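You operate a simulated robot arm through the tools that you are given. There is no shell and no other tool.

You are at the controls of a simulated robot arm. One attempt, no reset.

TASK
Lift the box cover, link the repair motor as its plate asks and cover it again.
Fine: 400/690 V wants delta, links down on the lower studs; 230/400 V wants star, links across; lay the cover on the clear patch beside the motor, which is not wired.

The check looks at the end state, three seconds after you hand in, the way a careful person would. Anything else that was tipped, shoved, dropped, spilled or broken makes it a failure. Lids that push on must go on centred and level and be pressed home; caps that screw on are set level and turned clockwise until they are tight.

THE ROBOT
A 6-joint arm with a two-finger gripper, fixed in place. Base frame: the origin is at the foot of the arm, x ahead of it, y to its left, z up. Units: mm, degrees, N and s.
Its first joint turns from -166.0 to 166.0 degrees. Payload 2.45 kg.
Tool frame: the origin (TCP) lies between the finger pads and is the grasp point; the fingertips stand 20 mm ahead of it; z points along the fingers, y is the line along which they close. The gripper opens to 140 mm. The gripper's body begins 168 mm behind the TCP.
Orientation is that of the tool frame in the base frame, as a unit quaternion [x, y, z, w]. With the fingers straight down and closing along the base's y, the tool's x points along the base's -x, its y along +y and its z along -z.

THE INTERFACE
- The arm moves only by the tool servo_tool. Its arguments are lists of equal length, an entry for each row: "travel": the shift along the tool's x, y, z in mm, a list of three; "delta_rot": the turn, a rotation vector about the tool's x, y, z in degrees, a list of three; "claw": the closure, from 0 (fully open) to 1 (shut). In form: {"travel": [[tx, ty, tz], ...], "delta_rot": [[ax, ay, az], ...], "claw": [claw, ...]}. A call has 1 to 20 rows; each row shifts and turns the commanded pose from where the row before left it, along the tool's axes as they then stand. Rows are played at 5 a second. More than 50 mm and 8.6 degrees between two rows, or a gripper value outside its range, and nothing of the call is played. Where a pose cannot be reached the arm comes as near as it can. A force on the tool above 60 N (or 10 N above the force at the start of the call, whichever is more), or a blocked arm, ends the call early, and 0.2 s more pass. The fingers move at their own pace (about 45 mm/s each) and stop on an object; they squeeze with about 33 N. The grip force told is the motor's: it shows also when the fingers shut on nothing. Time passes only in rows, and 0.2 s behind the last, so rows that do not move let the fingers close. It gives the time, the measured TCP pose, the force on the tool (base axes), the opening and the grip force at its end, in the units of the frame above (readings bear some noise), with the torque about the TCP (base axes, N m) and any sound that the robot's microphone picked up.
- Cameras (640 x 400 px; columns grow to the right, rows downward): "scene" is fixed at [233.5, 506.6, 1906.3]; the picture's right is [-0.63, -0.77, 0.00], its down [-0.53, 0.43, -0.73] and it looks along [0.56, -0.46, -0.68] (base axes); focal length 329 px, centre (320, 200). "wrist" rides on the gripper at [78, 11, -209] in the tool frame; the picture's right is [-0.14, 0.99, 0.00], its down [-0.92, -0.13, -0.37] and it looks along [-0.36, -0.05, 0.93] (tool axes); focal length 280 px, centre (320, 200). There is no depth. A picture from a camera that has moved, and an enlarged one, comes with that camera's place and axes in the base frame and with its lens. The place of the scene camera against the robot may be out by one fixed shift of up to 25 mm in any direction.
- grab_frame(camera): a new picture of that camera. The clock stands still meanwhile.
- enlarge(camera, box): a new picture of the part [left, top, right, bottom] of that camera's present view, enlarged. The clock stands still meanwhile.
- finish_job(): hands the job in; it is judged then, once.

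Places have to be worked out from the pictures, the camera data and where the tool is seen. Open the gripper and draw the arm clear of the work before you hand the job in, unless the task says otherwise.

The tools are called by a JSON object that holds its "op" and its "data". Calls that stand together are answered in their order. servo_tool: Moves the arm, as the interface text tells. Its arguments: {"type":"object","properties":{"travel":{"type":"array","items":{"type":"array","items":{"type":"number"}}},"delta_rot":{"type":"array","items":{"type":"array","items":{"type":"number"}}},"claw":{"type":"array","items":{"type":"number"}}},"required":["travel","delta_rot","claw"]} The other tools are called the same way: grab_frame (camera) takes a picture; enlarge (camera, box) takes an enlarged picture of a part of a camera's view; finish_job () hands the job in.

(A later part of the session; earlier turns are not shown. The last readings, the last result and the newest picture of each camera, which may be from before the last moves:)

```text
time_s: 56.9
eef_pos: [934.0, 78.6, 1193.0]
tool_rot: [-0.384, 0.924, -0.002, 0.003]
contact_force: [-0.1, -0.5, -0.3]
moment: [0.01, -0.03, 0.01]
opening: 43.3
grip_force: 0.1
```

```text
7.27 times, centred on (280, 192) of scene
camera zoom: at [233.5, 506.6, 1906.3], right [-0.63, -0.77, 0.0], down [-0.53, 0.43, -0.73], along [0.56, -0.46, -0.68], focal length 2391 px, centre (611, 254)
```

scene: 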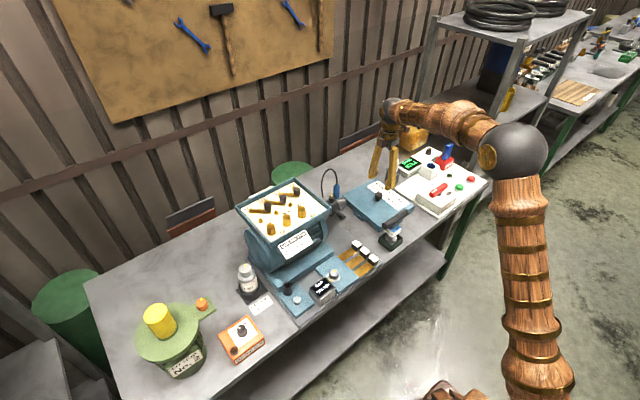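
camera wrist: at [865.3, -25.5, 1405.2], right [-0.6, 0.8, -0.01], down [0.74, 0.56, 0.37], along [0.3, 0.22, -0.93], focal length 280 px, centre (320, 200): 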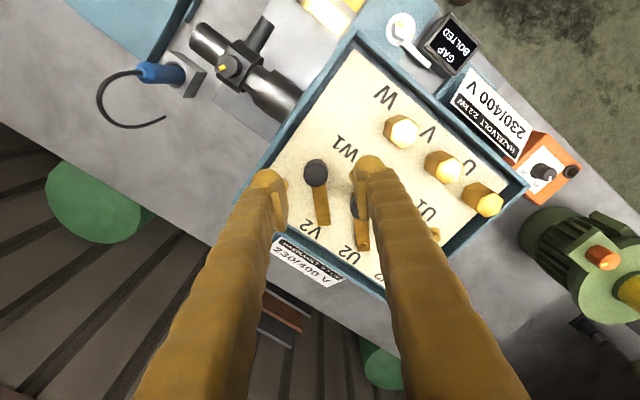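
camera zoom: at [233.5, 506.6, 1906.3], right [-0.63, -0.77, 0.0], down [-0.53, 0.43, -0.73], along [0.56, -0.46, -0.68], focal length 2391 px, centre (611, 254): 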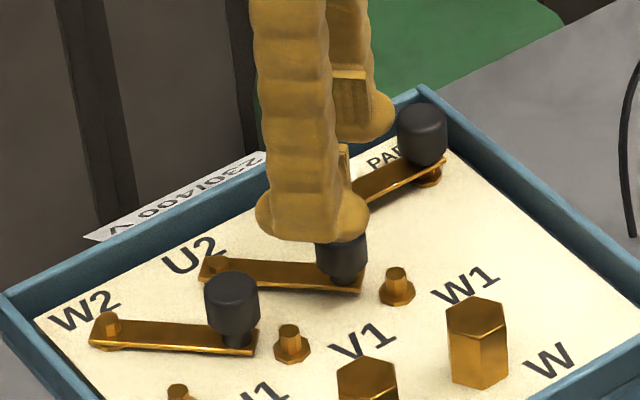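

Well centred over the U2 handle. I descend 47 mm to TCP z≈1146 and close to the loose cage.

{"op": "servo_tool", "data": {"travel": [[0.8, 0.3, 15], [0, 0, 15], [0, 0, 10], [0, 0, 6], [0, 0, 0], [0, 0, 0], [0, 0, 0]], "delta_rot": [[0, 0, 0], [0, 0, 0], [0, 0, 0], [0, 0, 0], [0, 0, 0], [0, 0, 0], [0, 0, 0]], "claw": [0.69, 0.69, 0.69, 0.69, 0.75, 0.825, 0.825]}}

{"op": "enlarge", "data": {"camera": "wrist", "box": [240, 140, 400, 240]}}

{"op": "enlarge", "data": {"camera": "scene", "box": [240, 165, 320, 220]}}

```text
time_s: 58.5
eef_pos: [933.6, 77.9, 1146.0]
tool_rot: [-0.384, 0.923, -0.002, 0.004]
contact_force: [0.4, 0.1, -0.8]
moment: [0.01, 0.01, 0.01]
opening: 25.0
grip_force: 0.2
```

```text
4.00 times, centred on (320, 190) of wrist
camera zoom: at [868.9, 31.4, 1354.3], right [-0.6, 0.8, -0.01], down [0.74, 0.56, 0.38], along [0.3, 0.22, -0.93], focal length 1122 px, centre (320, 240)
```

zoom: 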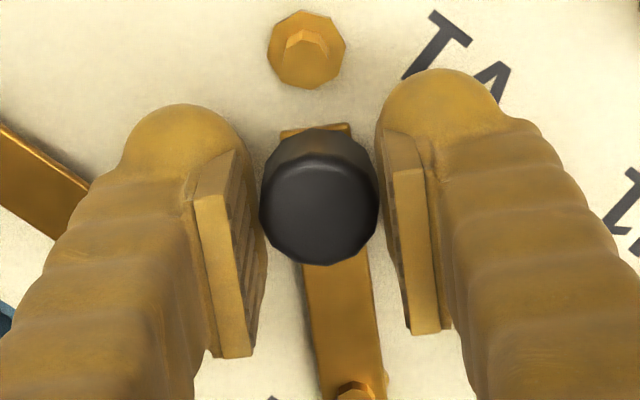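

```text
7.27 times, centred on (280, 192) of scene
camera zoom: at [233.5, 506.6, 1906.3], right [-0.63, -0.77, 0.0], down [-0.53, 0.43, -0.73], along [0.56, -0.46, -0.68], focal length 2391 px, centre (611, 254)
```

zoom: 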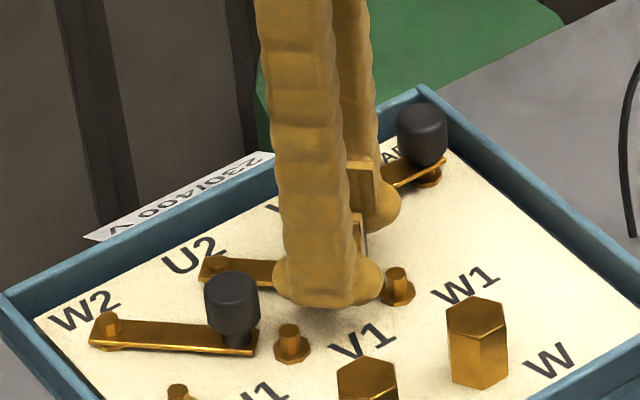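

Caged with no force. I swing 30° of the 45° for the U2 link.

{"op": "servo_tool", "data": {"travel": [[-0.23, -5.2, 0], [-0.23, -5.2, 0], [-0.23, -5.2, 0], [-0.23, -5.2, 0], [-0.23, -5.2, 0], [-0.23, -5.2, 0], [0, 0, 0]], "delta_rot": [[0, 0, -5], [0, 0, -5], [0, 0, -5], [0, 0, -5], [0, 0, -5], [0, 0, -5], [0, 0, 0]], "claw": [0.825, 0.825, 0.825, 0.825, 0.825, 0.825, 0.825]}}

{"op": "enlarge", "data": {"camera": "wrist", "box": [240, 140, 400, 240]}}

{"op": "enlarge", "data": {"camera": "scene", "box": [240, 165, 320, 220]}}

```text
time_s: 60.1
eef_pos: [961.4, 63.6, 1145.0]
tool_rot: [-0.61, 0.793, -0.004, 0.004]
contact_force: [-0.2, -0.4, 1.1]
moment: [0.03, -0.04, 0.0]
opening: 25.1
grip_force: 0.3
```

```text
4.00 times, centred on (320, 190) of wrist
camera zoom: at [928.9, -8.6, 1355.0], right [-0.92, 0.39, -0.01], down [0.36, 0.86, 0.37], along [0.15, 0.34, -0.93], focal length 1122 px, centre (320, 240)
```

zoom: 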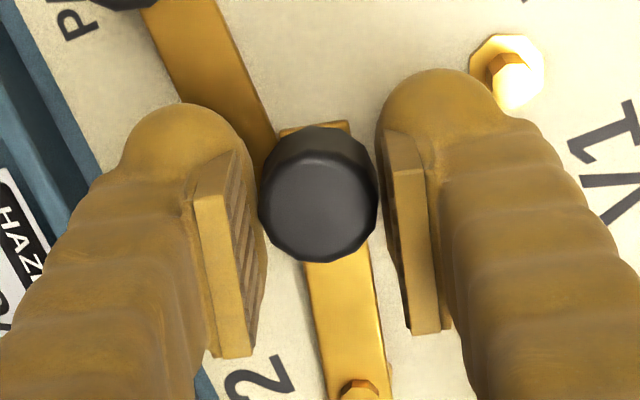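

```text
7.27 times, centred on (280, 192) of scene
camera zoom: at [233.5, 506.6, 1906.3], right [-0.63, -0.77, 0.0], down [-0.53, 0.43, -0.73], along [0.56, -0.46, -0.68], focal length 2391 px, centre (611, 254)
```

zoom: 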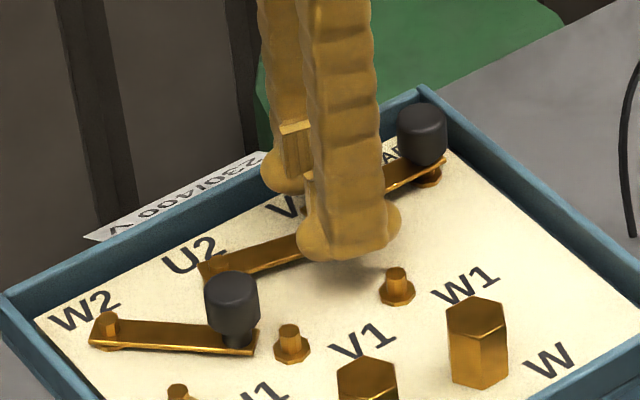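

At 75°, about to pass over link 3's pivot end. I go on 5° at a time watching force.

{"op": "servo_tool", "data": {"travel": [[-0.23, -5.2, 0], [0, 0, 0]], "delta_rot": [[0, 0, -5], [0, 0, 0]], "claw": [0.825, 0.825]}}

{"op": "servo_tool", "data": {"travel": [[-0.23, -5.2, 0], [0, 0, 0]], "delta_rot": [[0, 0, -5], [0, 0, 0]], "claw": [0.825, 0.825]}}

{"op": "enlarge", "data": {"camera": "wrist", "box": [240, 140, 400, 240]}}

```text
time_s: 60.7
eef_pos: [966.6, 61.2, 1145.7]
tool_rot: [-0.643, 0.766, -0.003, 0.002]
contact_force: [1.2, 0.1, -0.7]
moment: [-0.01, -0.02, -0.03]
opening: 24.9
grip_force: 0.7
```

```text
time_s: 61.3
eef_pos: [971.3, 60.3, 1146.5]
tool_rot: [-0.677, 0.736, -0.003, 0.003]
contact_force: [1.8, 0.4, 1.3]
moment: [-0.03, 0.0, 0.02]
opening: 25.6
grip_force: 0.8
```

```text
4.00 times, centred on (320, 190) of wrist
camera zoom: at [952.0, -15.4, 1355.8], right [-0.98, 0.22, -0.01], down [0.2, 0.91, 0.37], along [0.09, 0.36, -0.93], focal length 1122 px, centre (320, 240)
```

zoom: 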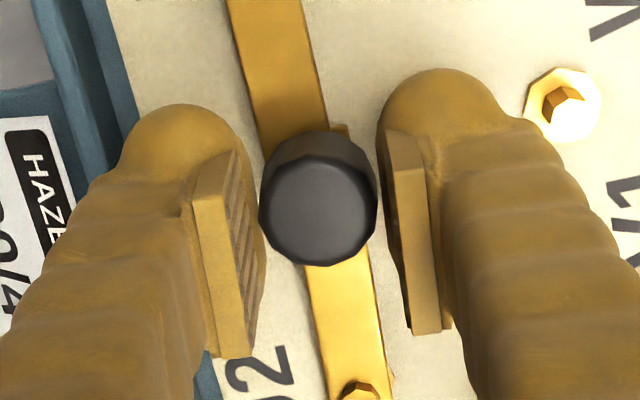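

No resistance at 85°. The last 5° for the U2 link.

{"op": "servo_tool", "data": {"travel": [[-0.23, -5.2, 0], [0, 0, 0], [0, 0, 0]], "delta_rot": [[0, 0, -5], [0, 0, 0], [0, 0, 0]], "claw": [0.825, 0.825, 0.825]}}

{"op": "enlarge", "data": {"camera": "wrist", "box": [240, 140, 400, 240]}}

{"op": "enlarge", "data": {"camera": "scene", "box": [240, 165, 320, 220]}}

```text
time_s: 62.1
eef_pos: [976.4, 61.3, 1147.3]
tool_rot: [0.708, -0.706, 0.004, -0.002]
contact_force: [-4.1, 1.2, -0.1]
moment: [0.03, 0.06, -0.03]
opening: 27.1
grip_force: 1.6
```

```text
4.00 times, centred on (320, 190) of wrist
camera zoom: at [963.8, -16.5, 1355.7], right [-0.99, 0.14, -0.01], down [0.12, 0.92, 0.37], along [0.06, 0.36, -0.93], focal length 1122 px, centre (320, 240)
```

zoom: 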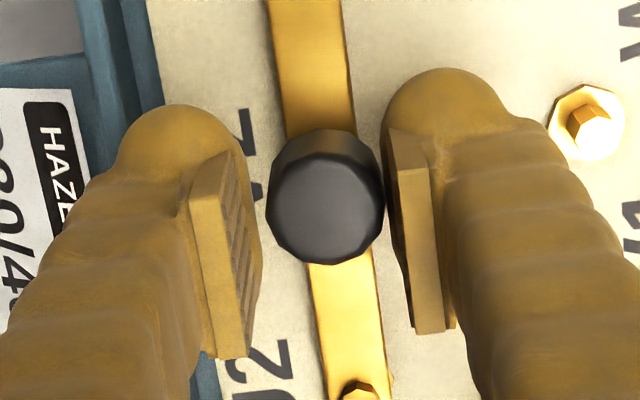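

```text
7.27 times, centred on (280, 192) of scene
camera zoom: at [233.5, 506.6, 1906.3], right [-0.63, -0.77, 0.0], down [-0.53, 0.43, -0.73], along [0.56, -0.46, -0.68], focal length 2391 px, centre (611, 254)
```

zoom: 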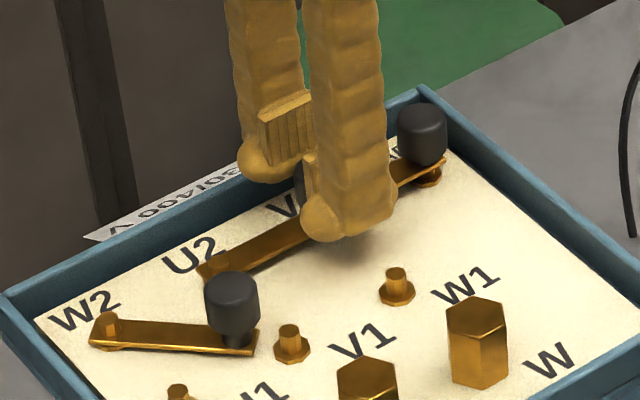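

The U2 link reached its end: 4 N of resistance and the trailing pad loaded. I release, lift and check before the W2 link.

{"op": "servo_tool", "data": {"travel": [[0, 0, 0], [0, 0, 0], [0, 0, -20], [0, 0, -30], [0, 0, -34], [0, 0, 0]], "delta_rot": [[0, 0, 0], [0, 0, 0], [0, 0, 0], [0, 0, 0], [0, 0, 0], [0, 0, 0]], "claw": [0.72, 0.72, 0.72, 0.72, 0.72, 0.72]}}

{"op": "enlarge", "data": {"camera": "wrist", "box": [220, 60, 420, 240]}}

{"op": "enlarge", "data": {"camera": "scene", "box": [240, 165, 320, 220]}}

```text
time_s: 63.5
eef_pos: [974.6, 60.6, 1229.0]
tool_rot: [0.708, -0.706, 0.003, -0.002]
contact_force: [0.5, 0.5, -0.5]
moment: [0.01, 0.02, 0.03]
opening: 38.9
grip_force: 0.1
```

```text
2.22 times, centred on (320, 150) of wrist
camera zoom: at [961.9, -16.8, 1439.0], right [-0.99, 0.14, -0.01], down [0.12, 0.92, 0.37], along [0.06, 0.36, -0.93], focal length 623 px, centre (320, 311)
```

zoom: 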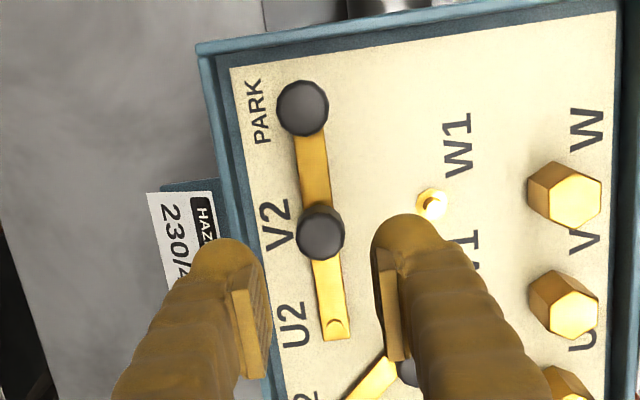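

```text
7.27 times, centred on (280, 192) of scene
camera zoom: at [233.5, 506.6, 1906.3], right [-0.63, -0.77, 0.0], down [-0.53, 0.43, -0.73], along [0.56, -0.46, -0.68], focal length 2391 px, centre (611, 254)
```

zoom: 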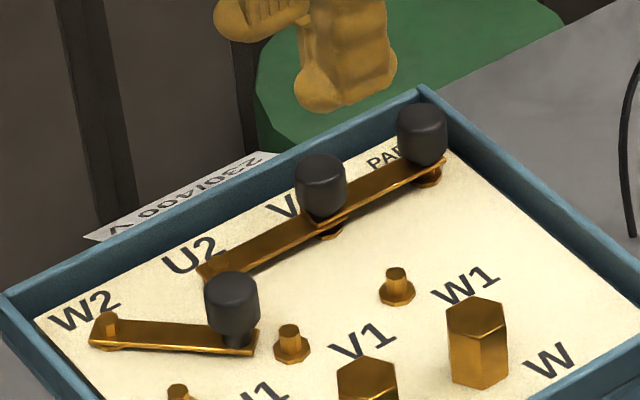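

Both V2 and U2 links lie across. Now the W2 link: turn back 45° and hover above its handle near (932.5, 139).

{"op": "servo_tool", "data": {"travel": [[0, 0, 0], [0, 0, 0], [0, 0, 0], [0, 0, 0], [0, 0, 0], [0, 0, 0], [-12.6, 42.6, 0], [-12.6, 42.6, 0], [0, 0, 20], [0, 0, 20], [0, 0, 0]], "delta_rot": [[0, 0, 7.5], [0, 0, 7.5], [0, 0, 7.5], [0, 0, 7.5], [0, 0, 7.5], [0, 0, 7.5], [0, 0, 0], [0, 0, 0], [0, 0, 0], [0, 0, 0], [0, 0, 0]], "claw": [0.69, 0.69, 0.69, 0.69, 0.69, 0.69, 0.69, 0.69, 0.69, 0.69, 0.69]}}

{"op": "enlarge", "data": {"camera": "wrist", "box": [240, 120, 400, 220]}}

{"op": "enlarge", "data": {"camera": "scene", "box": [230, 165, 310, 220]}}

```text
time_s: 65.9
eef_pos: [931.8, 138.9, 1189.7]
tool_rot: [-0.383, 0.924, -0.002, 0.004]
contact_force: [0.1, 0.3, 0.6]
moment: [0.02, 0.03, -0.02]
opening: 43.4
grip_force: 0.0
```

```text
4.00 times, centred on (320, 170) of wrist
camera zoom: at [867.5, 91.8, 1398.3], right [-0.6, 0.8, -0.01], down [0.74, 0.56, 0.37], along [0.3, 0.22, -0.93], focal length 1122 px, centre (320, 320)
```

zoom: 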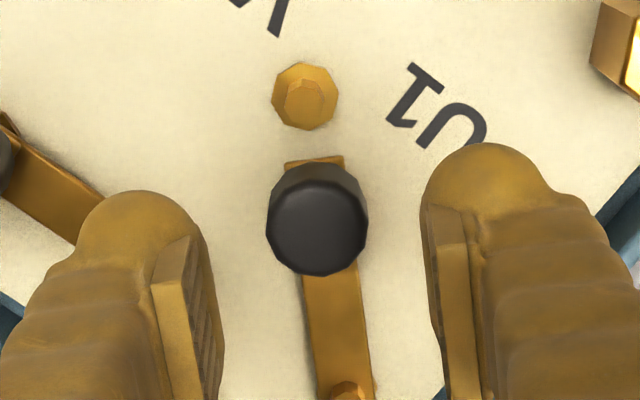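

```text
7.27 times, centred on (270, 192) of scene
camera zoom: at [233.5, 506.6, 1906.3], right [-0.63, -0.77, 0.0], down [-0.53, 0.43, -0.73], along [0.56, -0.46, -0.68], focal length 2391 px, centre (684, 254)
```

zoom: 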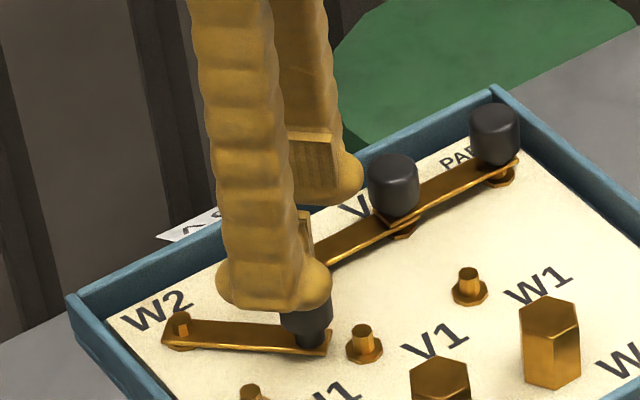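

Centred within about 1 mm. I descend to TCP z≈1142 and cage the W2 handle.

{"op": "servo_tool", "data": {"travel": [[-1, -0.6, 15], [0, 0, 15], [0, 0, 10], [0, 0, 7], [0, 0, 0], [0, 0, 0], [0, 0, 0]], "delta_rot": [[0, 0, 0], [0, 0, 0], [0, 0, 0], [0, 0, 0], [0, 0, 0], [0, 0, 0], [0, 0, 0]], "claw": [0.69, 0.69, 0.69, 0.69, 0.75, 0.825, 0.825]}}

{"op": "enlarge", "data": {"camera": "wrist", "box": [240, 140, 400, 240]}}

```text
time_s: 67.5
eef_pos: [934.6, 139.6, 1145.0]
tool_rot: [-0.383, 0.924, -0.002, 0.004]
contact_force: [0.1, -0.2, -0.5]
moment: [0.0, 0.02, -0.03]
opening: 25.0
grip_force: 1.0
```

```text
4.00 times, centred on (320, 190) of wrist
camera zoom: at [869.9, 92.0, 1351.9], right [-0.6, 0.8, -0.01], down [0.74, 0.56, 0.37], along [0.3, 0.22, -0.93], focal length 1122 px, centre (320, 240)
```

zoom: 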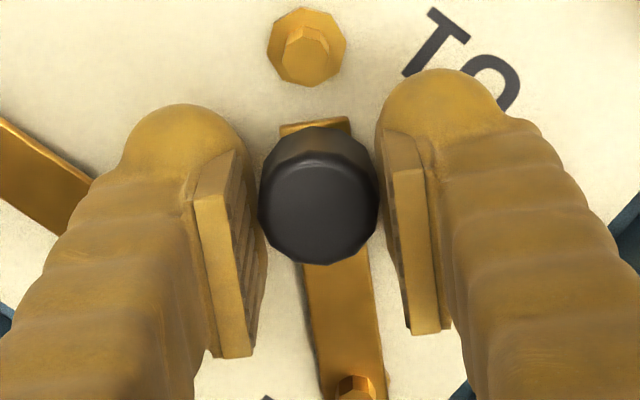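

Caged. I swing the first 30° of the W2 link.

{"op": "servo_tool", "data": {"travel": [[-0.23, -5.2, 0], [-0.23, -5.2, 0], [-0.23, -5.2, 0], [-0.23, -5.2, 0], [-0.23, -5.2, 0], [-0.23, -5.2, 0], [0, 0, 0]], "delta_rot": [[0, 0, -5], [0, 0, -5], [0, 0, -5], [0, 0, -5], [0, 0, -5], [0, 0, -5], [0, 0, 0]], "claw": [0.825, 0.825, 0.825, 0.825, 0.825, 0.825, 0.825]}}

{"op": "enlarge", "data": {"camera": "wrist", "box": [240, 140, 400, 240]}}

{"op": "enlarge", "data": {"camera": "scene", "box": [230, 165, 310, 220]}}

```text
time_s: 69.1
eef_pos: [960.6, 123.5, 1142.1]
tool_rot: [-0.609, 0.793, -0.003, 0.004]
contact_force: [0.8, 0.5, -0.3]
moment: [-0.05, 0.01, -0.03]
opening: 24.7
grip_force: 0.5
```

```text
4.00 times, centred on (320, 190) of wrist
camera zoom: at [928.4, 51.0, 1351.6], right [-0.92, 0.39, -0.01], down [0.36, 0.86, 0.37], along [0.15, 0.34, -0.93], focal length 1122 px, centre (320, 240)
```

zoom: 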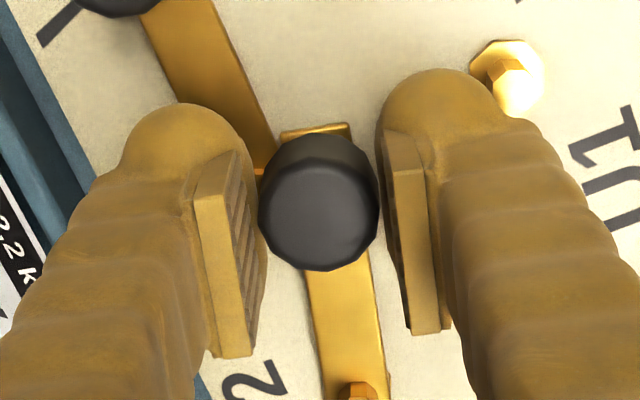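

```text
7.27 times, centred on (270, 192) of scene
camera zoom: at [233.5, 506.6, 1906.3], right [-0.63, -0.77, 0.0], down [-0.53, 0.43, -0.73], along [0.56, -0.46, -0.68], focal length 2391 px, centre (684, 254)
```

zoom: 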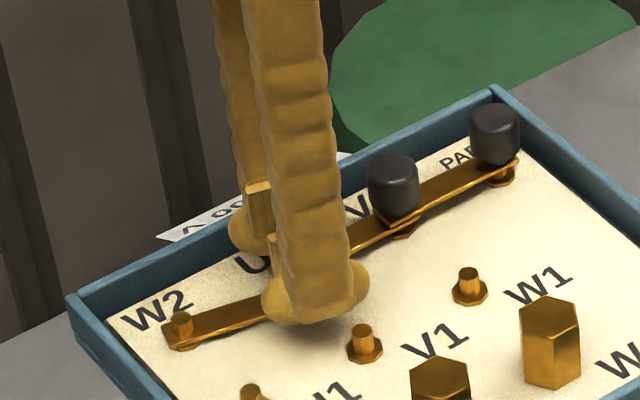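

At 75° with no resistance. Two more 5° steps, then the last, watching force and reach (radius ≈ 980 mm).

{"op": "servo_tool", "data": {"travel": [[-0.23, -5.2, 0], [-0.23, -5.2, 0], [0, 0, 0]], "delta_rot": [[0, 0, -5], [0, 0, -5], [0, 0, 0]], "claw": [0.825, 0.825, 0.825]}}

{"op": "servo_tool", "data": {"travel": [[-0.23, -5.2, 0], [0, 0, 0], [0, 0, 0]], "delta_rot": [[0, 0, -5], [0, 0, 0], [0, 0, 0]], "claw": [0.825, 0.825, 0.825]}}

{"op": "enlarge", "data": {"camera": "wrist", "box": [240, 140, 400, 240]}}

{"op": "enlarge", "data": {"camera": "scene", "box": [230, 165, 310, 220]}}

```text
time_s: 69.9
eef_pos: [970.2, 121.3, 1144.0]
tool_rot: [-0.676, 0.737, -0.003, 0.003]
contact_force: [1.4, -0.1, 0.6]
moment: [-0.01, -0.02, -0.01]
opening: 25.5
grip_force: 0.7
```

```text
time_s: 70.7
eef_pos: [975.4, 122.1, 1143.5]
tool_rot: [0.708, -0.706, 0.004, -0.003]
contact_force: [-1.7, 0.5, -0.3]
moment: [0.0, 0.02, 0.01]
opening: 25.9
grip_force: 0.4
```

```text
4.00 times, centred on (320, 190) of wrist
camera zoom: at [962.9, 44.1, 1352.7], right [-0.99, 0.14, -0.01], down [0.12, 0.92, 0.37], along [0.06, 0.36, -0.93], focal length 1122 px, centre (320, 240)
```

zoom: 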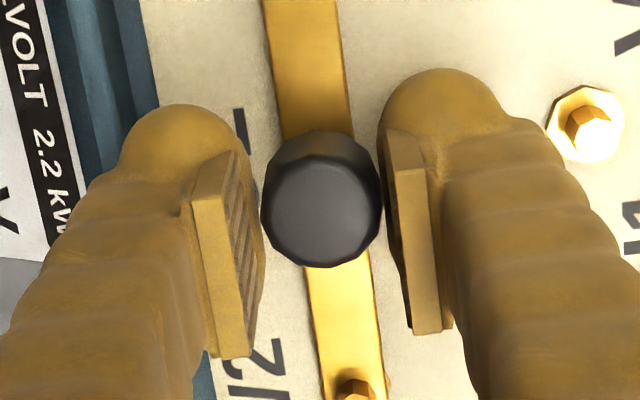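

```text
7.27 times, centred on (270, 192) of scene
camera zoom: at [233.5, 506.6, 1906.3], right [-0.63, -0.77, 0.0], down [-0.53, 0.43, -0.73], along [0.56, -0.46, -0.68], focal length 2391 px, centre (684, 254)
```

zoom: 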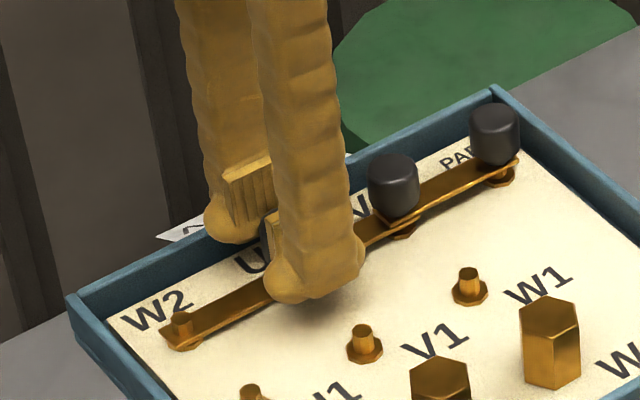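

At 90° with slight resistance. I nudge 1.5 mm further (+x) to make sure it's at its stop.

{"op": "servo_tool", "data": {"travel": [[0, -1.5, 0], [0, 0, 0], [0, 0, 0]], "delta_rot": [[0, 0, 0], [0, 0, 0], [0, 0, 0]], "claw": [0.825, 0.825, 0.825]}}

{"op": "servo_tool", "data": {"travel": [[0, 1.5, 0], [0, 0, 0], [0, 0, -20], [0, 0, -30], [0, 0, -37], [0, 0, 0]], "delta_rot": [[0, 0, 0], [0, 0, 0], [0, 0, 0], [0, 0, 0], [0, 0, 0], [0, 0, 0]], "claw": [0.72, 0.72, 0.72, 0.72, 0.72, 0.72]}}

{"op": "enlarge", "data": {"camera": "scene", "box": [230, 165, 330, 235]}}

{"op": "grab_frame", "data": {"camera": "wrist"}}

```text
time_s: 71.5
eef_pos: [977.6, 121.6, 1144.4]
tool_rot: [0.708, -0.706, 0.004, -0.002]
contact_force: [-7.3, 2.0, -0.3]
moment: [0.03, 0.08, -0.06]
opening: 29.5
grip_force: 3.3
```

```text
time_s: 72.9
eef_pos: [973.3, 123.7, 1230.6]
tool_rot: [0.708, -0.707, 0.004, -0.003]
contact_force: [0.0, -0.1, 0.1]
moment: [-0.02, -0.04, 0.01]
opening: 39.1
grip_force: 0.1
```

```text
5.71 times, centred on (280, 200) of scene
camera zoom: at [233.5, 506.6, 1906.3], right [-0.63, -0.77, 0.0], down [-0.53, 0.43, -0.73], along [0.56, -0.46, -0.68], focal length 1879 px, centre (549, 200)
```

zoom: 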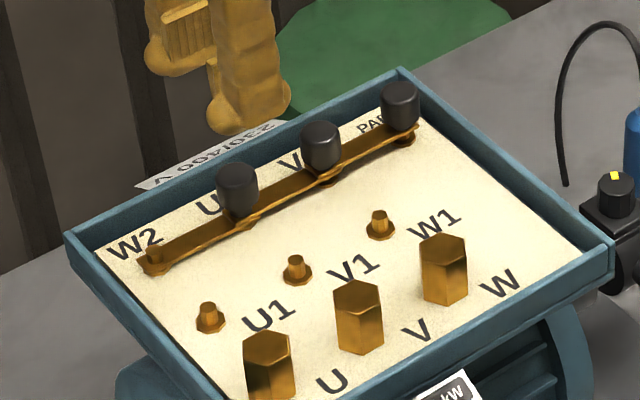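

```text
taken
camera wrist: at [960.3, 45.7, 1439.8], right [-0.99, 0.14, -0.01], down [0.12, 0.92, 0.37], along [0.06, 0.36, -0.93], focal length 280 px, centre (320, 200)
```

wrist: 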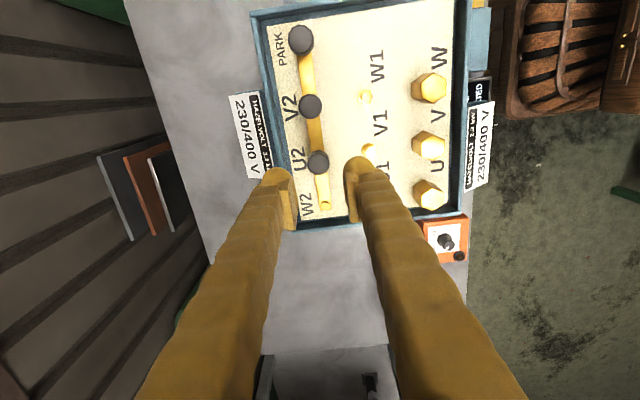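

All three links lie across in a line. I zoom in on the row to compare the V2–PARK link's angle with the others.

{"op": "enlarge", "data": {"camera": "wrist", "box": [250, 0, 390, 220]}}

{"op": "enlarge", "data": {"camera": "wrist", "box": [270, 10, 350, 130]}}

{"op": "enlarge", "data": {"camera": "scene", "box": [250, 175, 306, 215]}}

```text
1.82 times, centred on (320, 110) of wrist
camera zoom: at [960.3, 45.7, 1439.8], right [-0.99, 0.14, -0.01], down [0.12, 0.92, 0.37], along [0.06, 0.36, -0.93], focal length 510 px, centre (320, 364)
```

zoom: 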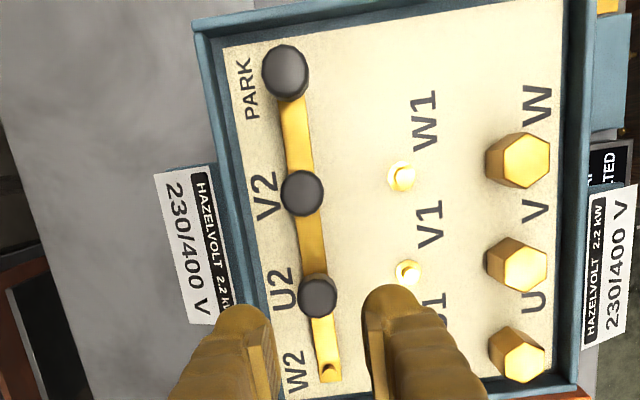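

```text
3.33 times, centred on (310, 70) of wrist
camera zoom: at [960.3, 45.7, 1439.8], right [-0.99, 0.14, -0.01], down [0.12, 0.92, 0.37], along [0.06, 0.36, -0.93], focal length 935 px, centre (353, 633)
```

zoom: 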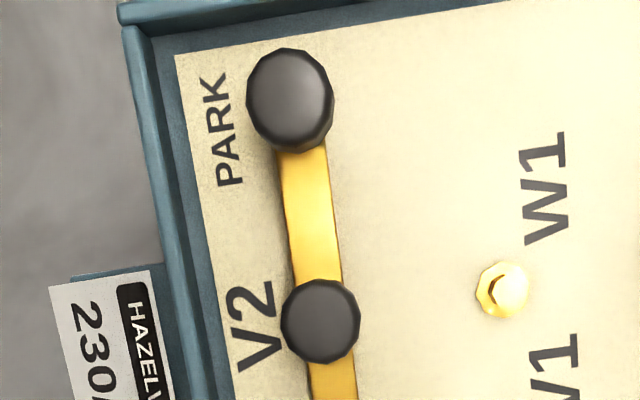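

```text
10.00 times, centred on (278, 195) of scene
camera zoom: at [233.5, 506.6, 1906.3], right [-0.63, -0.77, 0.0], down [-0.53, 0.43, -0.73], along [0.56, -0.46, -0.68], focal length 3288 px, centre (740, 250)
```

zoom: 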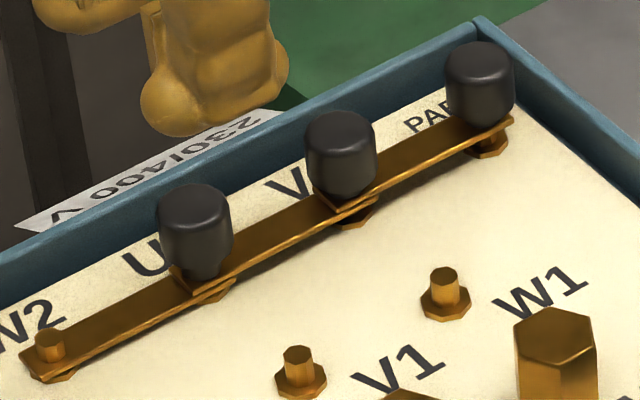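

All three strips are parallel and aligned, so star linking is done. Now back to the lid: I raise, travel to above it at (890, -385) keeping the 90° orientation, and lower to TCP z≈1010 for a look.

{"op": "servo_tool", "data": {"travel": [[0, 0, -35], [0, 0, -35], [42.4, 6.9, 0], [42.4, 6.9, 0], [42.4, 6.9, 0], [42.4, 6.9, 0], [42.4, 6.9, 0], [42.4, 6.9, 0], [42.4, 6.9, 0], [42.4, 6.9, 0], [42.4, 6.9, 0], [42.4, 6.9, 0], [42.4, 6.9, 0], [42.4, 6.9, 0], [0, 0, 0]], "delta_rot": [[0, 0, 0], [0, 0, 0], [0, 0, 0], [0, 0, 0], [0, 0, 0], [0, 0, 0], [0, 0, 0], [0, 0, 0], [0, 0, 0], [0, 0, 0], [0, 0, 0], [0, 0, 0], [0, 0, 0], [0, 0, 0], [0, 0, 0]], "claw": [0.5, 0.5, 0.5, 0.5, 0.5, 0.5, 0.5, 0.5, 0.5, 0.5, 0.5, 0.5, 0.5, 0.5, 0.5]}}

{"op": "servo_tool", "data": {"travel": [[0, 0, 40], [0, 0, 40], [0, 0, 40], [0, 0, 40], [0, 0, 40], [0, 0, 40], [0, 0, 40], [0, 0, 10], [0, 0, 0], [0, 0, 0]], "delta_rot": [[0, 0, 0], [0, 0, 0], [0, 0, 0], [0, 0, 0], [0, 0, 0], [0, 0, 0], [0, 0, 0], [0, 0, 0], [0, 0, 0], [0, 0, 0]], "claw": [0.5, 0.5, 0.5, 0.5, 0.5, 0.5, 0.5, 0.5, 0.5, 0.5]}}

{"op": "grab_frame", "data": {"camera": "wrist"}}

{"op": "enlarge", "data": {"camera": "wrist", "box": [190, 30, 450, 250]}}

```text
time_s: 76.1
eef_pos: [893.0, -387.4, 1302.3]
tool_rot: [0.708, -0.706, 0.004, -0.003]
contact_force: [-0.7, 0.1, 0.9]
moment: [0.01, -0.02, -0.02]
opening: 70.3
grip_force: 0.0
```

```text
time_s: 78.3
eef_pos: [895.1, -386.7, 1011.5]
tool_rot: [0.708, -0.706, 0.004, -0.003]
contact_force: [-1.0, 0.2, 0.7]
moment: [0.0, 0.01, -0.01]
opening: 69.9
grip_force: 0.0
```

```text
taken
camera wrist: at [882.8, -465.1, 1220.1], right [-0.99, 0.14, -0.01], down [0.12, 0.92, 0.37], along [0.06, 0.36, -0.93], focal length 280 px, centre (320, 200)
```

wrist: 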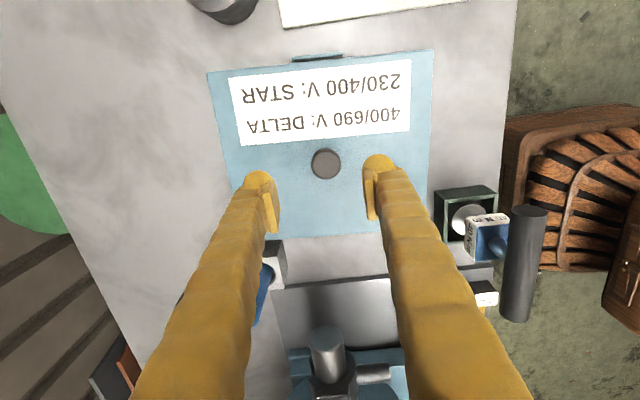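

```text
1.82 times, centred on (320, 140) of wrist
camera zoom: at [882.8, -465.1, 1220.1], right [-0.99, 0.14, -0.01], down [0.12, 0.92, 0.37], along [0.06, 0.36, -0.93], focal length 510 px, centre (320, 309)
```

zoom: 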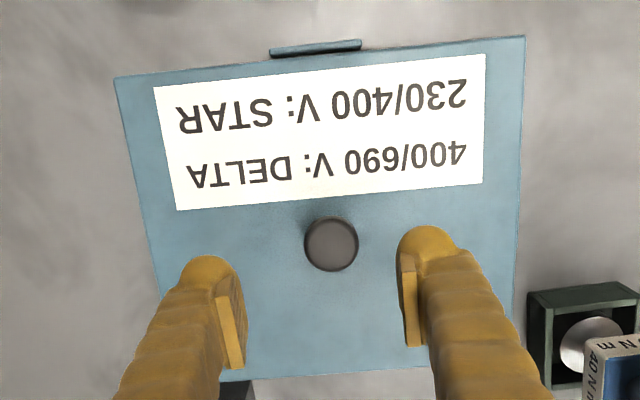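

The lid sits with about 3° of yaw (clockwise) relative to the tool and the knob is about 6.5 mm to tool +y. I turn the tool +3°, shift over, and descend partway to verify.

{"op": "servo_tool", "data": {"travel": [[0, 6.5, 0], [0, 0, 0], [0, 0, 30], [0, 0, 30], [0, 0, 0], [0, 0, 0]], "delta_rot": [[0, 0, 0], [0, 0, 3], [0, 0, 0], [0, 0, 0], [0, 0, 0], [0, 0, 0]], "claw": [0.5, 0.5, 0.5, 0.5, 0.5, 0.5]}}

{"op": "grab_frame", "data": {"camera": "wrist"}}

{"op": "enlarge", "data": {"camera": "wrist", "box": [150, 20, 490, 230]}}

```text
time_s: 79.7
eef_pos: [890.2, -388.6, 951.5]
tool_rot: [-0.689, 0.725, -0.003, 0.003]
contact_force: [-0.1, 0.2, 0.3]
moment: [0.0, 0.03, 0.02]
opening: 70.2
grip_force: 0.0
```

```text
taken
camera wrist: at [872.4, -465.8, 1159.7], right [-0.98, 0.19, -0.01], down [0.17, 0.91, 0.37], along [0.08, 0.36, -0.93], focal length 280 px, centre (320, 200)
```

wrist: 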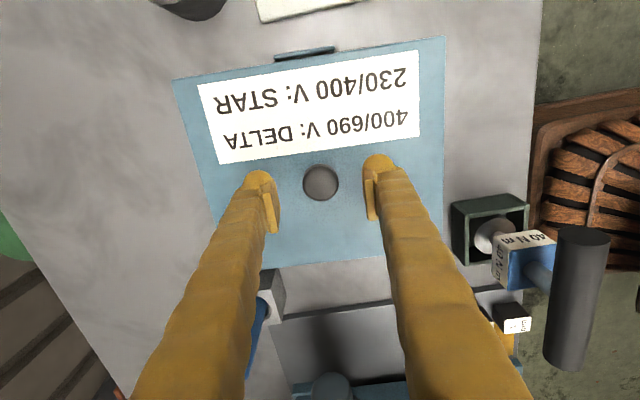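

```text
1.88 times, centred on (320, 125) of wrist
camera zoom: at [872.4, -465.8, 1159.7], right [-0.98, 0.19, -0.01], down [0.17, 0.91, 0.37], along [0.08, 0.36, -0.93], focal length 528 px, centre (320, 341)
```

zoom: 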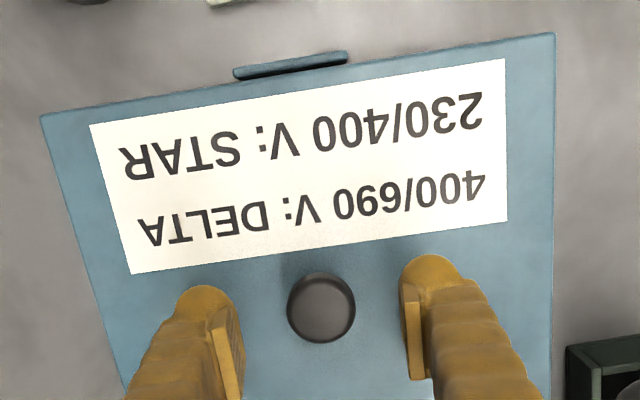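

The lid is now aligned with the tool within 0.3°. I descend to TCP z≈909 and compare the picture with the one from the original grip before closing.

{"op": "servo_tool", "data": {"travel": [[0, 0, 20], [0, 0, 15], [0, 0, 7], [0, 0, 0], [0, 0, 0]], "delta_rot": [[0, 0, 0], [0, 0, 0], [0, 0, 0], [0, 0, 0], [0, 0, 0]], "claw": [0.5, 0.5, 0.5, 0.5, 0.5]}}

{"op": "grab_frame", "data": {"camera": "wrist"}}

{"op": "enlarge", "data": {"camera": "wrist", "box": [240, 140, 400, 240]}}

```text
time_s: 80.9
eef_pos: [890.2, -389.1, 909.3]
tool_rot: [-0.689, 0.724, -0.004, 0.003]
contact_force: [0.8, -0.4, -0.4]
moment: [0.01, 0.04, -0.03]
opening: 69.8
grip_force: 0.1
```

```text
taken
camera wrist: at [873.1, -465.2, 1117.4], right [-0.98, 0.19, -0.01], down [0.17, 0.91, 0.37], along [0.08, 0.36, -0.93], focal length 280 px, centre (320, 200)
```

wrist: 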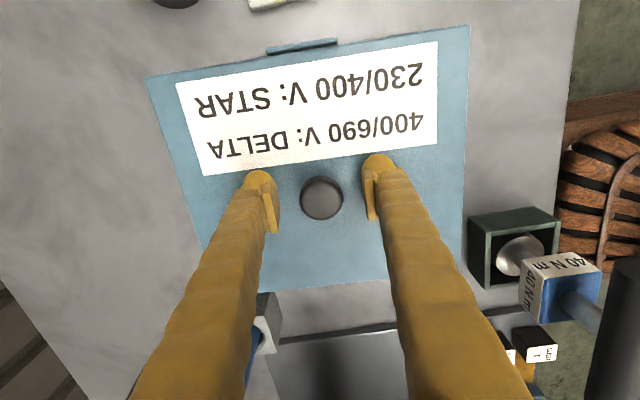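

```text
4.00 times, centred on (320, 190) of wrist
camera zoom: at [873.1, -465.2, 1117.4], right [-0.98, 0.19, -0.01], down [0.17, 0.91, 0.37], along [0.08, 0.36, -0.93], focal length 1122 px, centre (320, 240)
```

zoom: 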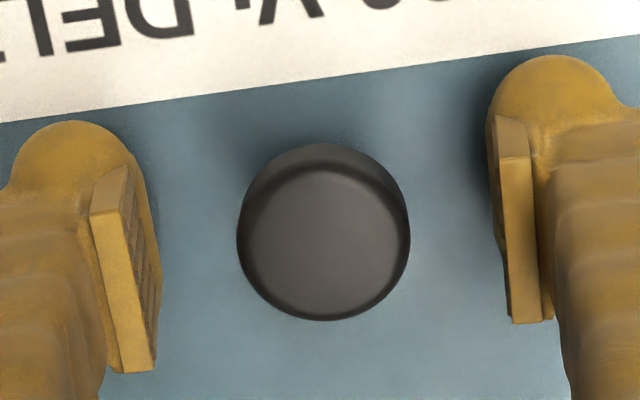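

Compared with the original grip, I'm about 4 mm too high and the lid is about 3 mm toward tool -x. I correct for that and compare again.

{"op": "servo_tool", "data": {"travel": [[-3, 0.7, 0], [0, 0, 4], [0, 0, 0], [0, 0, 0]], "delta_rot": [[0, 0, 0], [0, 0, 0], [0, 0, 0], [0, 0, 0]], "claw": [0.5, 0.5, 0.5, 0.5]}}

{"op": "grab_frame", "data": {"camera": "wrist"}}

{"op": "enlarge", "data": {"camera": "wrist", "box": [120, 0, 500, 210]}}

```text
time_s: 81.9
eef_pos: [888.4, -385.9, 904.2]
tool_rot: [-0.689, 0.725, -0.003, 0.003]
contact_force: [-0.3, 0.1, 0.0]
moment: [-0.01, 0.03, 0.0]
opening: 70.0
grip_force: 0.0
```

```text
taken
camera wrist: at [872.5, -462.2, 1113.2], right [-0.98, 0.19, -0.01], down [0.17, 0.91, 0.37], along [0.08, 0.36, -0.93], focal length 280 px, centre (320, 200)
```

wrist: 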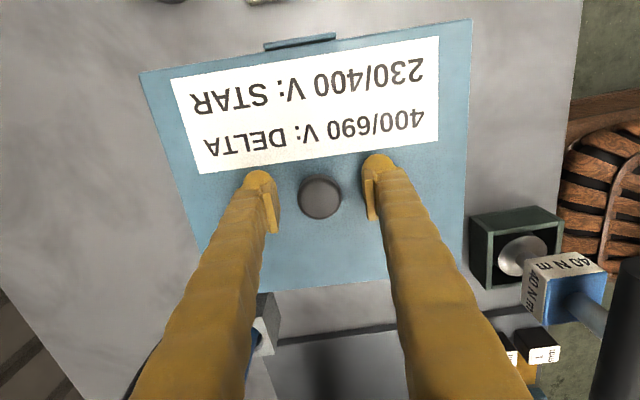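

```text
1.68 times, centred on (310, 105) of wrist
camera zoom: at [872.5, -462.2, 1113.2], right [-0.98, 0.19, -0.01], down [0.17, 0.91, 0.37], along [0.08, 0.36, -0.93], focal length 472 px, centre (337, 360)
```

zoom: 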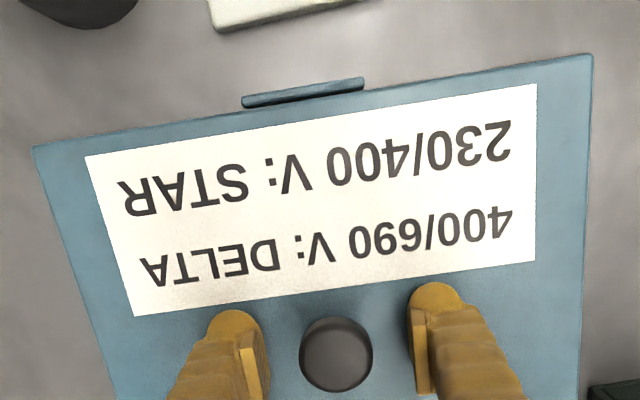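

This matches the original grip picture within 1–2 px; a -0.6° yaw trim and I close on the knob.

{"op": "servo_tool", "data": {"travel": [[0, 0, 0], [0, 0, 0], [0, 0, 0], [0, 0, 0], [0, 0, 0], [0, 0, 0], [0, 0, 0]], "delta_rot": [[0, 0, -0.6], [0, 0, 0], [0, 0, 0], [0, 0, 0], [0, 0, 0], [0, 0, 0], [0, 0, 0]], "claw": [0.55, 0.65, 0.72, 0.78, 0.9, 1.0, 1.0]}}

{"op": "grab_frame", "data": {"camera": "wrist"}}

```text
time_s: 83.5
eef_pos: [889.2, -384.5, 904.8]
tool_rot: [-0.693, 0.721, -0.003, 0.004]
contact_force: [1.6, -0.7, 0.1]
moment: [-0.02, -0.01, 0.02]
opening: 30.0
grip_force: 33.3
```

```text
taken
camera wrist: at [873.2, -462.2, 1113.2], right [-0.98, 0.18, -0.01], down [0.16, 0.92, 0.37], along [0.07, 0.36, -0.93], focal length 280 px, centre (320, 200)
```

wrist: 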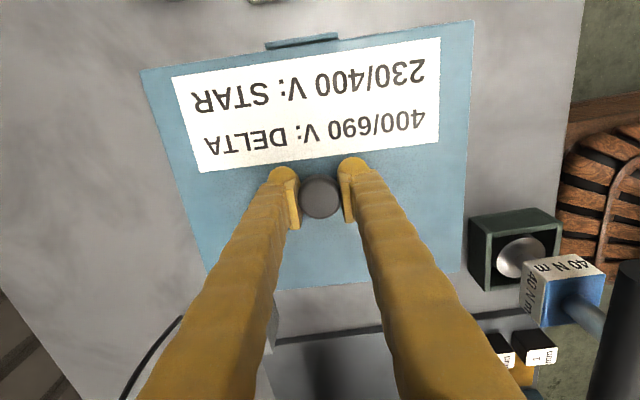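

Grip matches the original picture. I lift slowly, check that it hangs level, and go up.

{"op": "servo_tool", "data": {"travel": [[0, 0, -4], [0, 0, -8], [0, 0, -15], [0, 0, -30], [0, 0, -40], [0, 0, -40], [0, 0, -40], [0, 0, -40], [0, 0, -40], [0, 0, -40], [0, 0, -40], [0, 0, -40], [0, 0, -20], [0, 0, 0], [0, 0, 0]], "delta_rot": [[0, 0, 0], [0, 0, 0], [0, 0, 0], [0, 0, 0], [0, 0, 0], [0, 0, 0], [0, 0, 0], [0, 0, 0], [0, 0, 0], [0, 0, 0], [0, 0, 0], [0, 0, 0], [0, 0, 0], [0, 0, 0], [0, 0, 0]], "claw": [1, 1, 1, 1, 1, 1, 1, 1, 1, 1, 1, 1, 1, 1, 1]}}

{"op": "grab_frame", "data": {"camera": "wrist"}}

{"op": "grab_frame", "data": {"camera": "scene"}}

```text
time_s: 86.7
eef_pos: [887.1, -384.0, 1301.6]
tool_rot: [-0.692, 0.722, -0.002, 0.003]
contact_force: [0.6, -0.2, -3.9]
moment: [-0.01, 0.01, 0.0]
opening: 29.8
grip_force: 32.6
```

```text
taken
camera wrist: at [871.0, -461.9, 1510.9], right [-0.98, 0.18, -0.01], down [0.16, 0.92, 0.37], along [0.07, 0.36, -0.93], focal length 280 px, centre (320, 200)
```

wrist: 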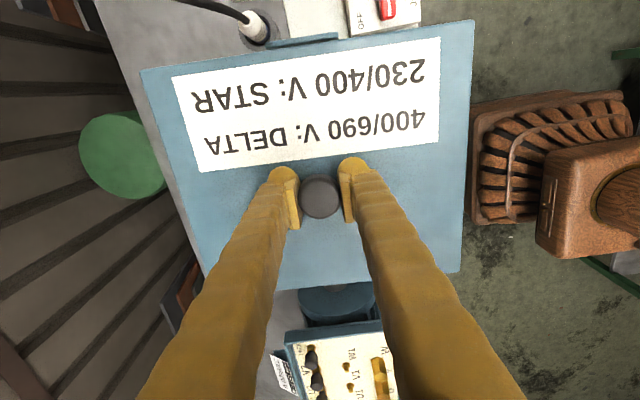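

```text
taken
```

scene: 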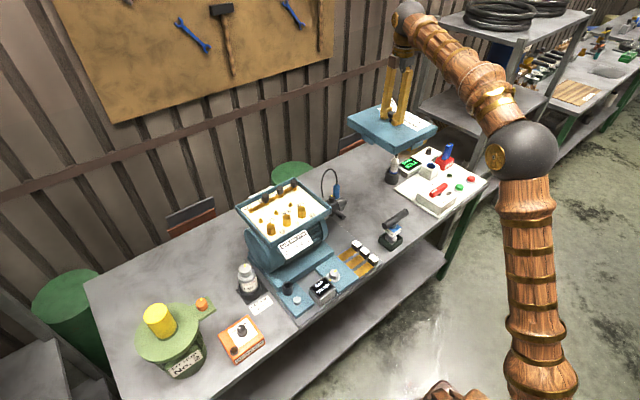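

The lid hangs level, matching its first-lift picture. I rotate back 87.6° to the original orientation.

{"op": "servo_tool", "data": {"travel": [[0, 0, 0], [0, 0, 0], [0, 0, 0], [0, 0, 0], [0, 0, 0], [0, 0, 0], [0, 0, 0], [0, 0, 0], [0, 0, 0], [0, 0, 0], [0, 0, 0], [0, 0, 0], [0, 0, 0], [0, 0, 0]], "delta_rot": [[0, 0, 7.3], [0, 0, 7.3], [0, 0, 7.3], [0, 0, 7.3], [0, 0, 7.3], [0, 0, 7.3], [0, 0, 7.3], [0, 0, 7.3], [0, 0, 7.3], [0, 0, 7.3], [0, 0, 7.3], [0, 0, 7.3], [0, 0, 0], [0, 0, 0]], "claw": [1, 1, 1, 1, 1, 1, 1, 1, 1, 1, 1, 1, 1, 1]}}

{"op": "servo_tool", "data": {"travel": [[-2.4, 39.6, 0], [-2.4, 39.6, 0], [-2.4, 39.6, 0], [-2.4, 39.6, 0], [-2.4, 39.6, 0], [-2.4, 39.6, 0], [-2.4, 39.6, 0], [-2.4, 39.6, 0], [-2.4, 39.6, 0], [-2.4, 39.6, 0], [-2.4, 39.6, 0], [-2.2, 39.1, 0], [0, 0, 0], [0, 0, 0]], "delta_rot": [[0, 0, 0], [0, 0, 0], [0, 0, 0], [0, 0, 0], [0, 0, 0], [0, 0, 0], [0, 0, 0], [0, 0, 0], [0, 0, 0], [0, 0, 0], [0, 0, 0], [0, 0, 0], [0, 0, 0], [0, 0, 0]], "claw": [1, 1, 1, 1, 1, 1, 1, 1, 1, 1, 1, 1, 1, 1]}}

{"op": "grab_frame", "data": {"camera": "wrist"}}

{"op": "grab_frame", "data": {"camera": "scene"}}

```text
time_s: 89.7
eef_pos: [886.4, -384.4, 1300.0]
tool_rot: [0.0, 1.0, 0.0, 0.004]
contact_force: [0.2, 1.2, -3.2]
moment: [-0.01, -0.01, -0.01]
opening: 29.9
grip_force: 33.2
```

```text
time_s: 92.7
eef_pos: [913.8, 92.5, 1301.8]
tool_rot: [0.0, 1.0, -0.001, 0.004]
contact_force: [-0.5, -0.7, -3.5]
moment: [0.0, 0.0, 0.0]
opening: 30.0
grip_force: 32.9
```

```text
taken
camera wrist: at [833.4, 103.2, 1510.0], right [0.14, 0.99, 0.0], down [0.92, -0.13, 0.38], along [0.37, -0.05, -0.93], focal length 280 px, centre (320, 200)
```

wrist: 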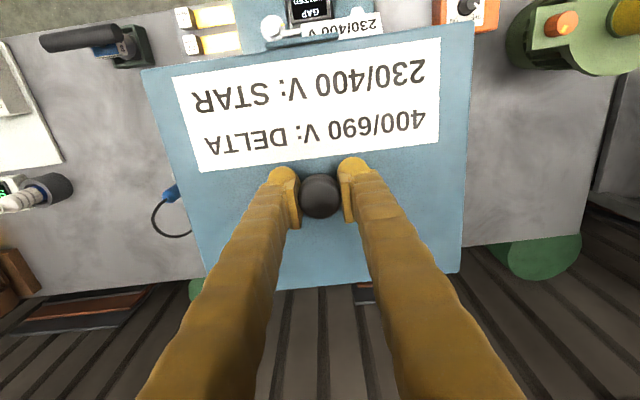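

```text
taken
```

scene: 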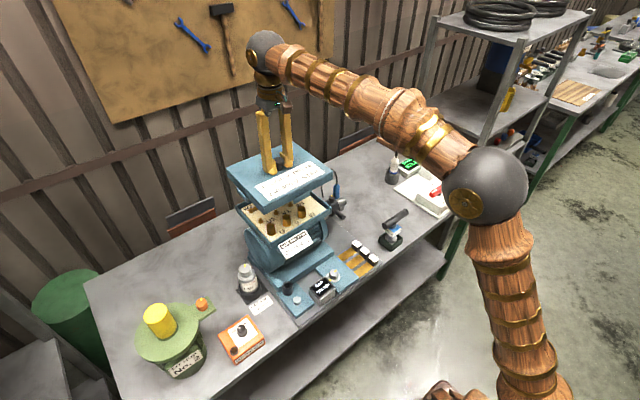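

Above the box with the lid. I lower to TCP z≈1208, the same height as my earlier lift picture, and compare the scene zooms.

{"op": "servo_tool", "data": {"travel": [[0, 0, 30], [0, 0, 30], [0, 0, 20], [0, 0, 12], [0, 0, 0], [0, 0, 0]], "delta_rot": [[0, 0, 0], [0, 0, 0], [0, 0, 0], [0, 0, 0], [0, 0, 0], [0, 0, 0]], "claw": [1, 1, 1, 1, 1, 1]}}

{"op": "servo_tool", "data": {"travel": [[0, 0, 0]], "delta_rot": [[0, 0, 0]], "claw": [1]}}

{"op": "servo_tool", "data": {"travel": [[0, 0, 0]], "delta_rot": [[0, 0, 0]], "claw": [1]}}

{"op": "servo_tool", "data": {"travel": [[0, 0, 0]], "delta_rot": [[0, 0, 0]], "claw": [1]}}

{"op": "servo_tool", "data": {"travel": [[0, 0, 0]], "delta_rot": [[0, 0, 0]], "claw": [1]}}

{"op": "enlarge", "data": {"camera": "scene", "box": [210, 130, 370, 240]}}

{"op": "grab_frame", "data": {"camera": "wrist"}}

```text
time_s: 94.1
eef_pos: [915.3, 93.0, 1210.5]
tool_rot: [-0.001, 1.0, -0.002, 0.005]
contact_force: [-0.8, 0.4, -4.7]
moment: [-0.01, 0.03, 0.02]
opening: 29.8
grip_force: 33.3
```

```text
time_s: 94.5
eef_pos: [915.6, 92.0, 1210.6]
tool_rot: [-0.001, 1.0, -0.001, 0.004]
contact_force: [-0.2, 0.6, -2.9]
moment: [0.05, -0.02, 0.01]
opening: 29.9
grip_force: 32.6
```

```text
time_s: 94.9
eef_pos: [915.7, 92.5, 1211.5]
tool_rot: [-0.001, 1.0, -0.001, 0.004]
contact_force: [-0.2, 0.0, -4.6]
moment: [0.0, 0.01, 0.01]
opening: 29.8
grip_force: 33.7
```

```text
time_s: 95.3
eef_pos: [914.4, 91.9, 1209.4]
tool_rot: [-0.002, 1.0, -0.001, 0.005]
contact_force: [0.5, 0.3, -3.3]
moment: [0.0, -0.01, -0.02]
opening: 29.7
grip_force: 33.3
```

```text
time_s: 95.7
eef_pos: [915.1, 91.8, 1211.3]
tool_rot: [-0.001, 1.0, -0.001, 0.005]
contact_force: [0.7, 0.4, -3.1]
moment: [0.02, -0.02, 0.0]
opening: 29.9
grip_force: 33.1
```

```text
3.64 times, centred on (290, 185) of scene
camera zoom: at [233.5, 506.6, 1906.3], right [-0.63, -0.77, 0.0], down [-0.53, 0.43, -0.73], along [0.56, -0.46, -0.68], focal length 1196 px, centre (429, 254)
```

zoom: 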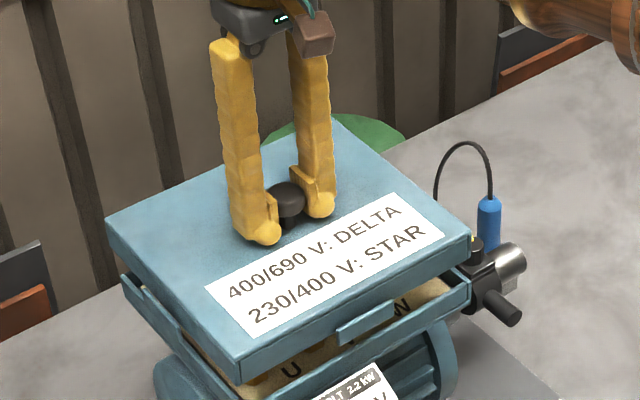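

```text
taken
camera wrist: at [835.7, 103.5, 1418.7], right [0.14, 0.99, 0.0], down [0.92, -0.13, 0.38], along [0.37, -0.05, -0.93], focal length 280 px, centre (320, 200)
```

wrist: 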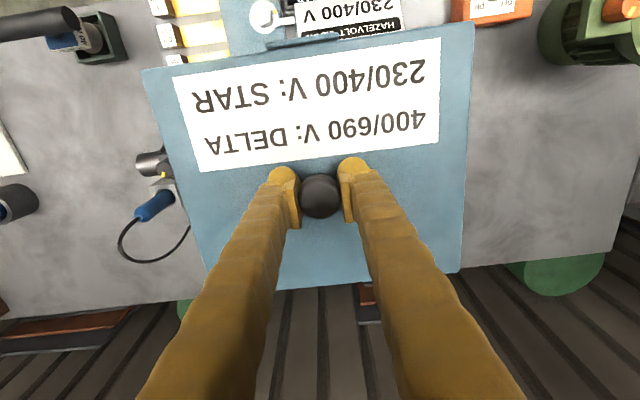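

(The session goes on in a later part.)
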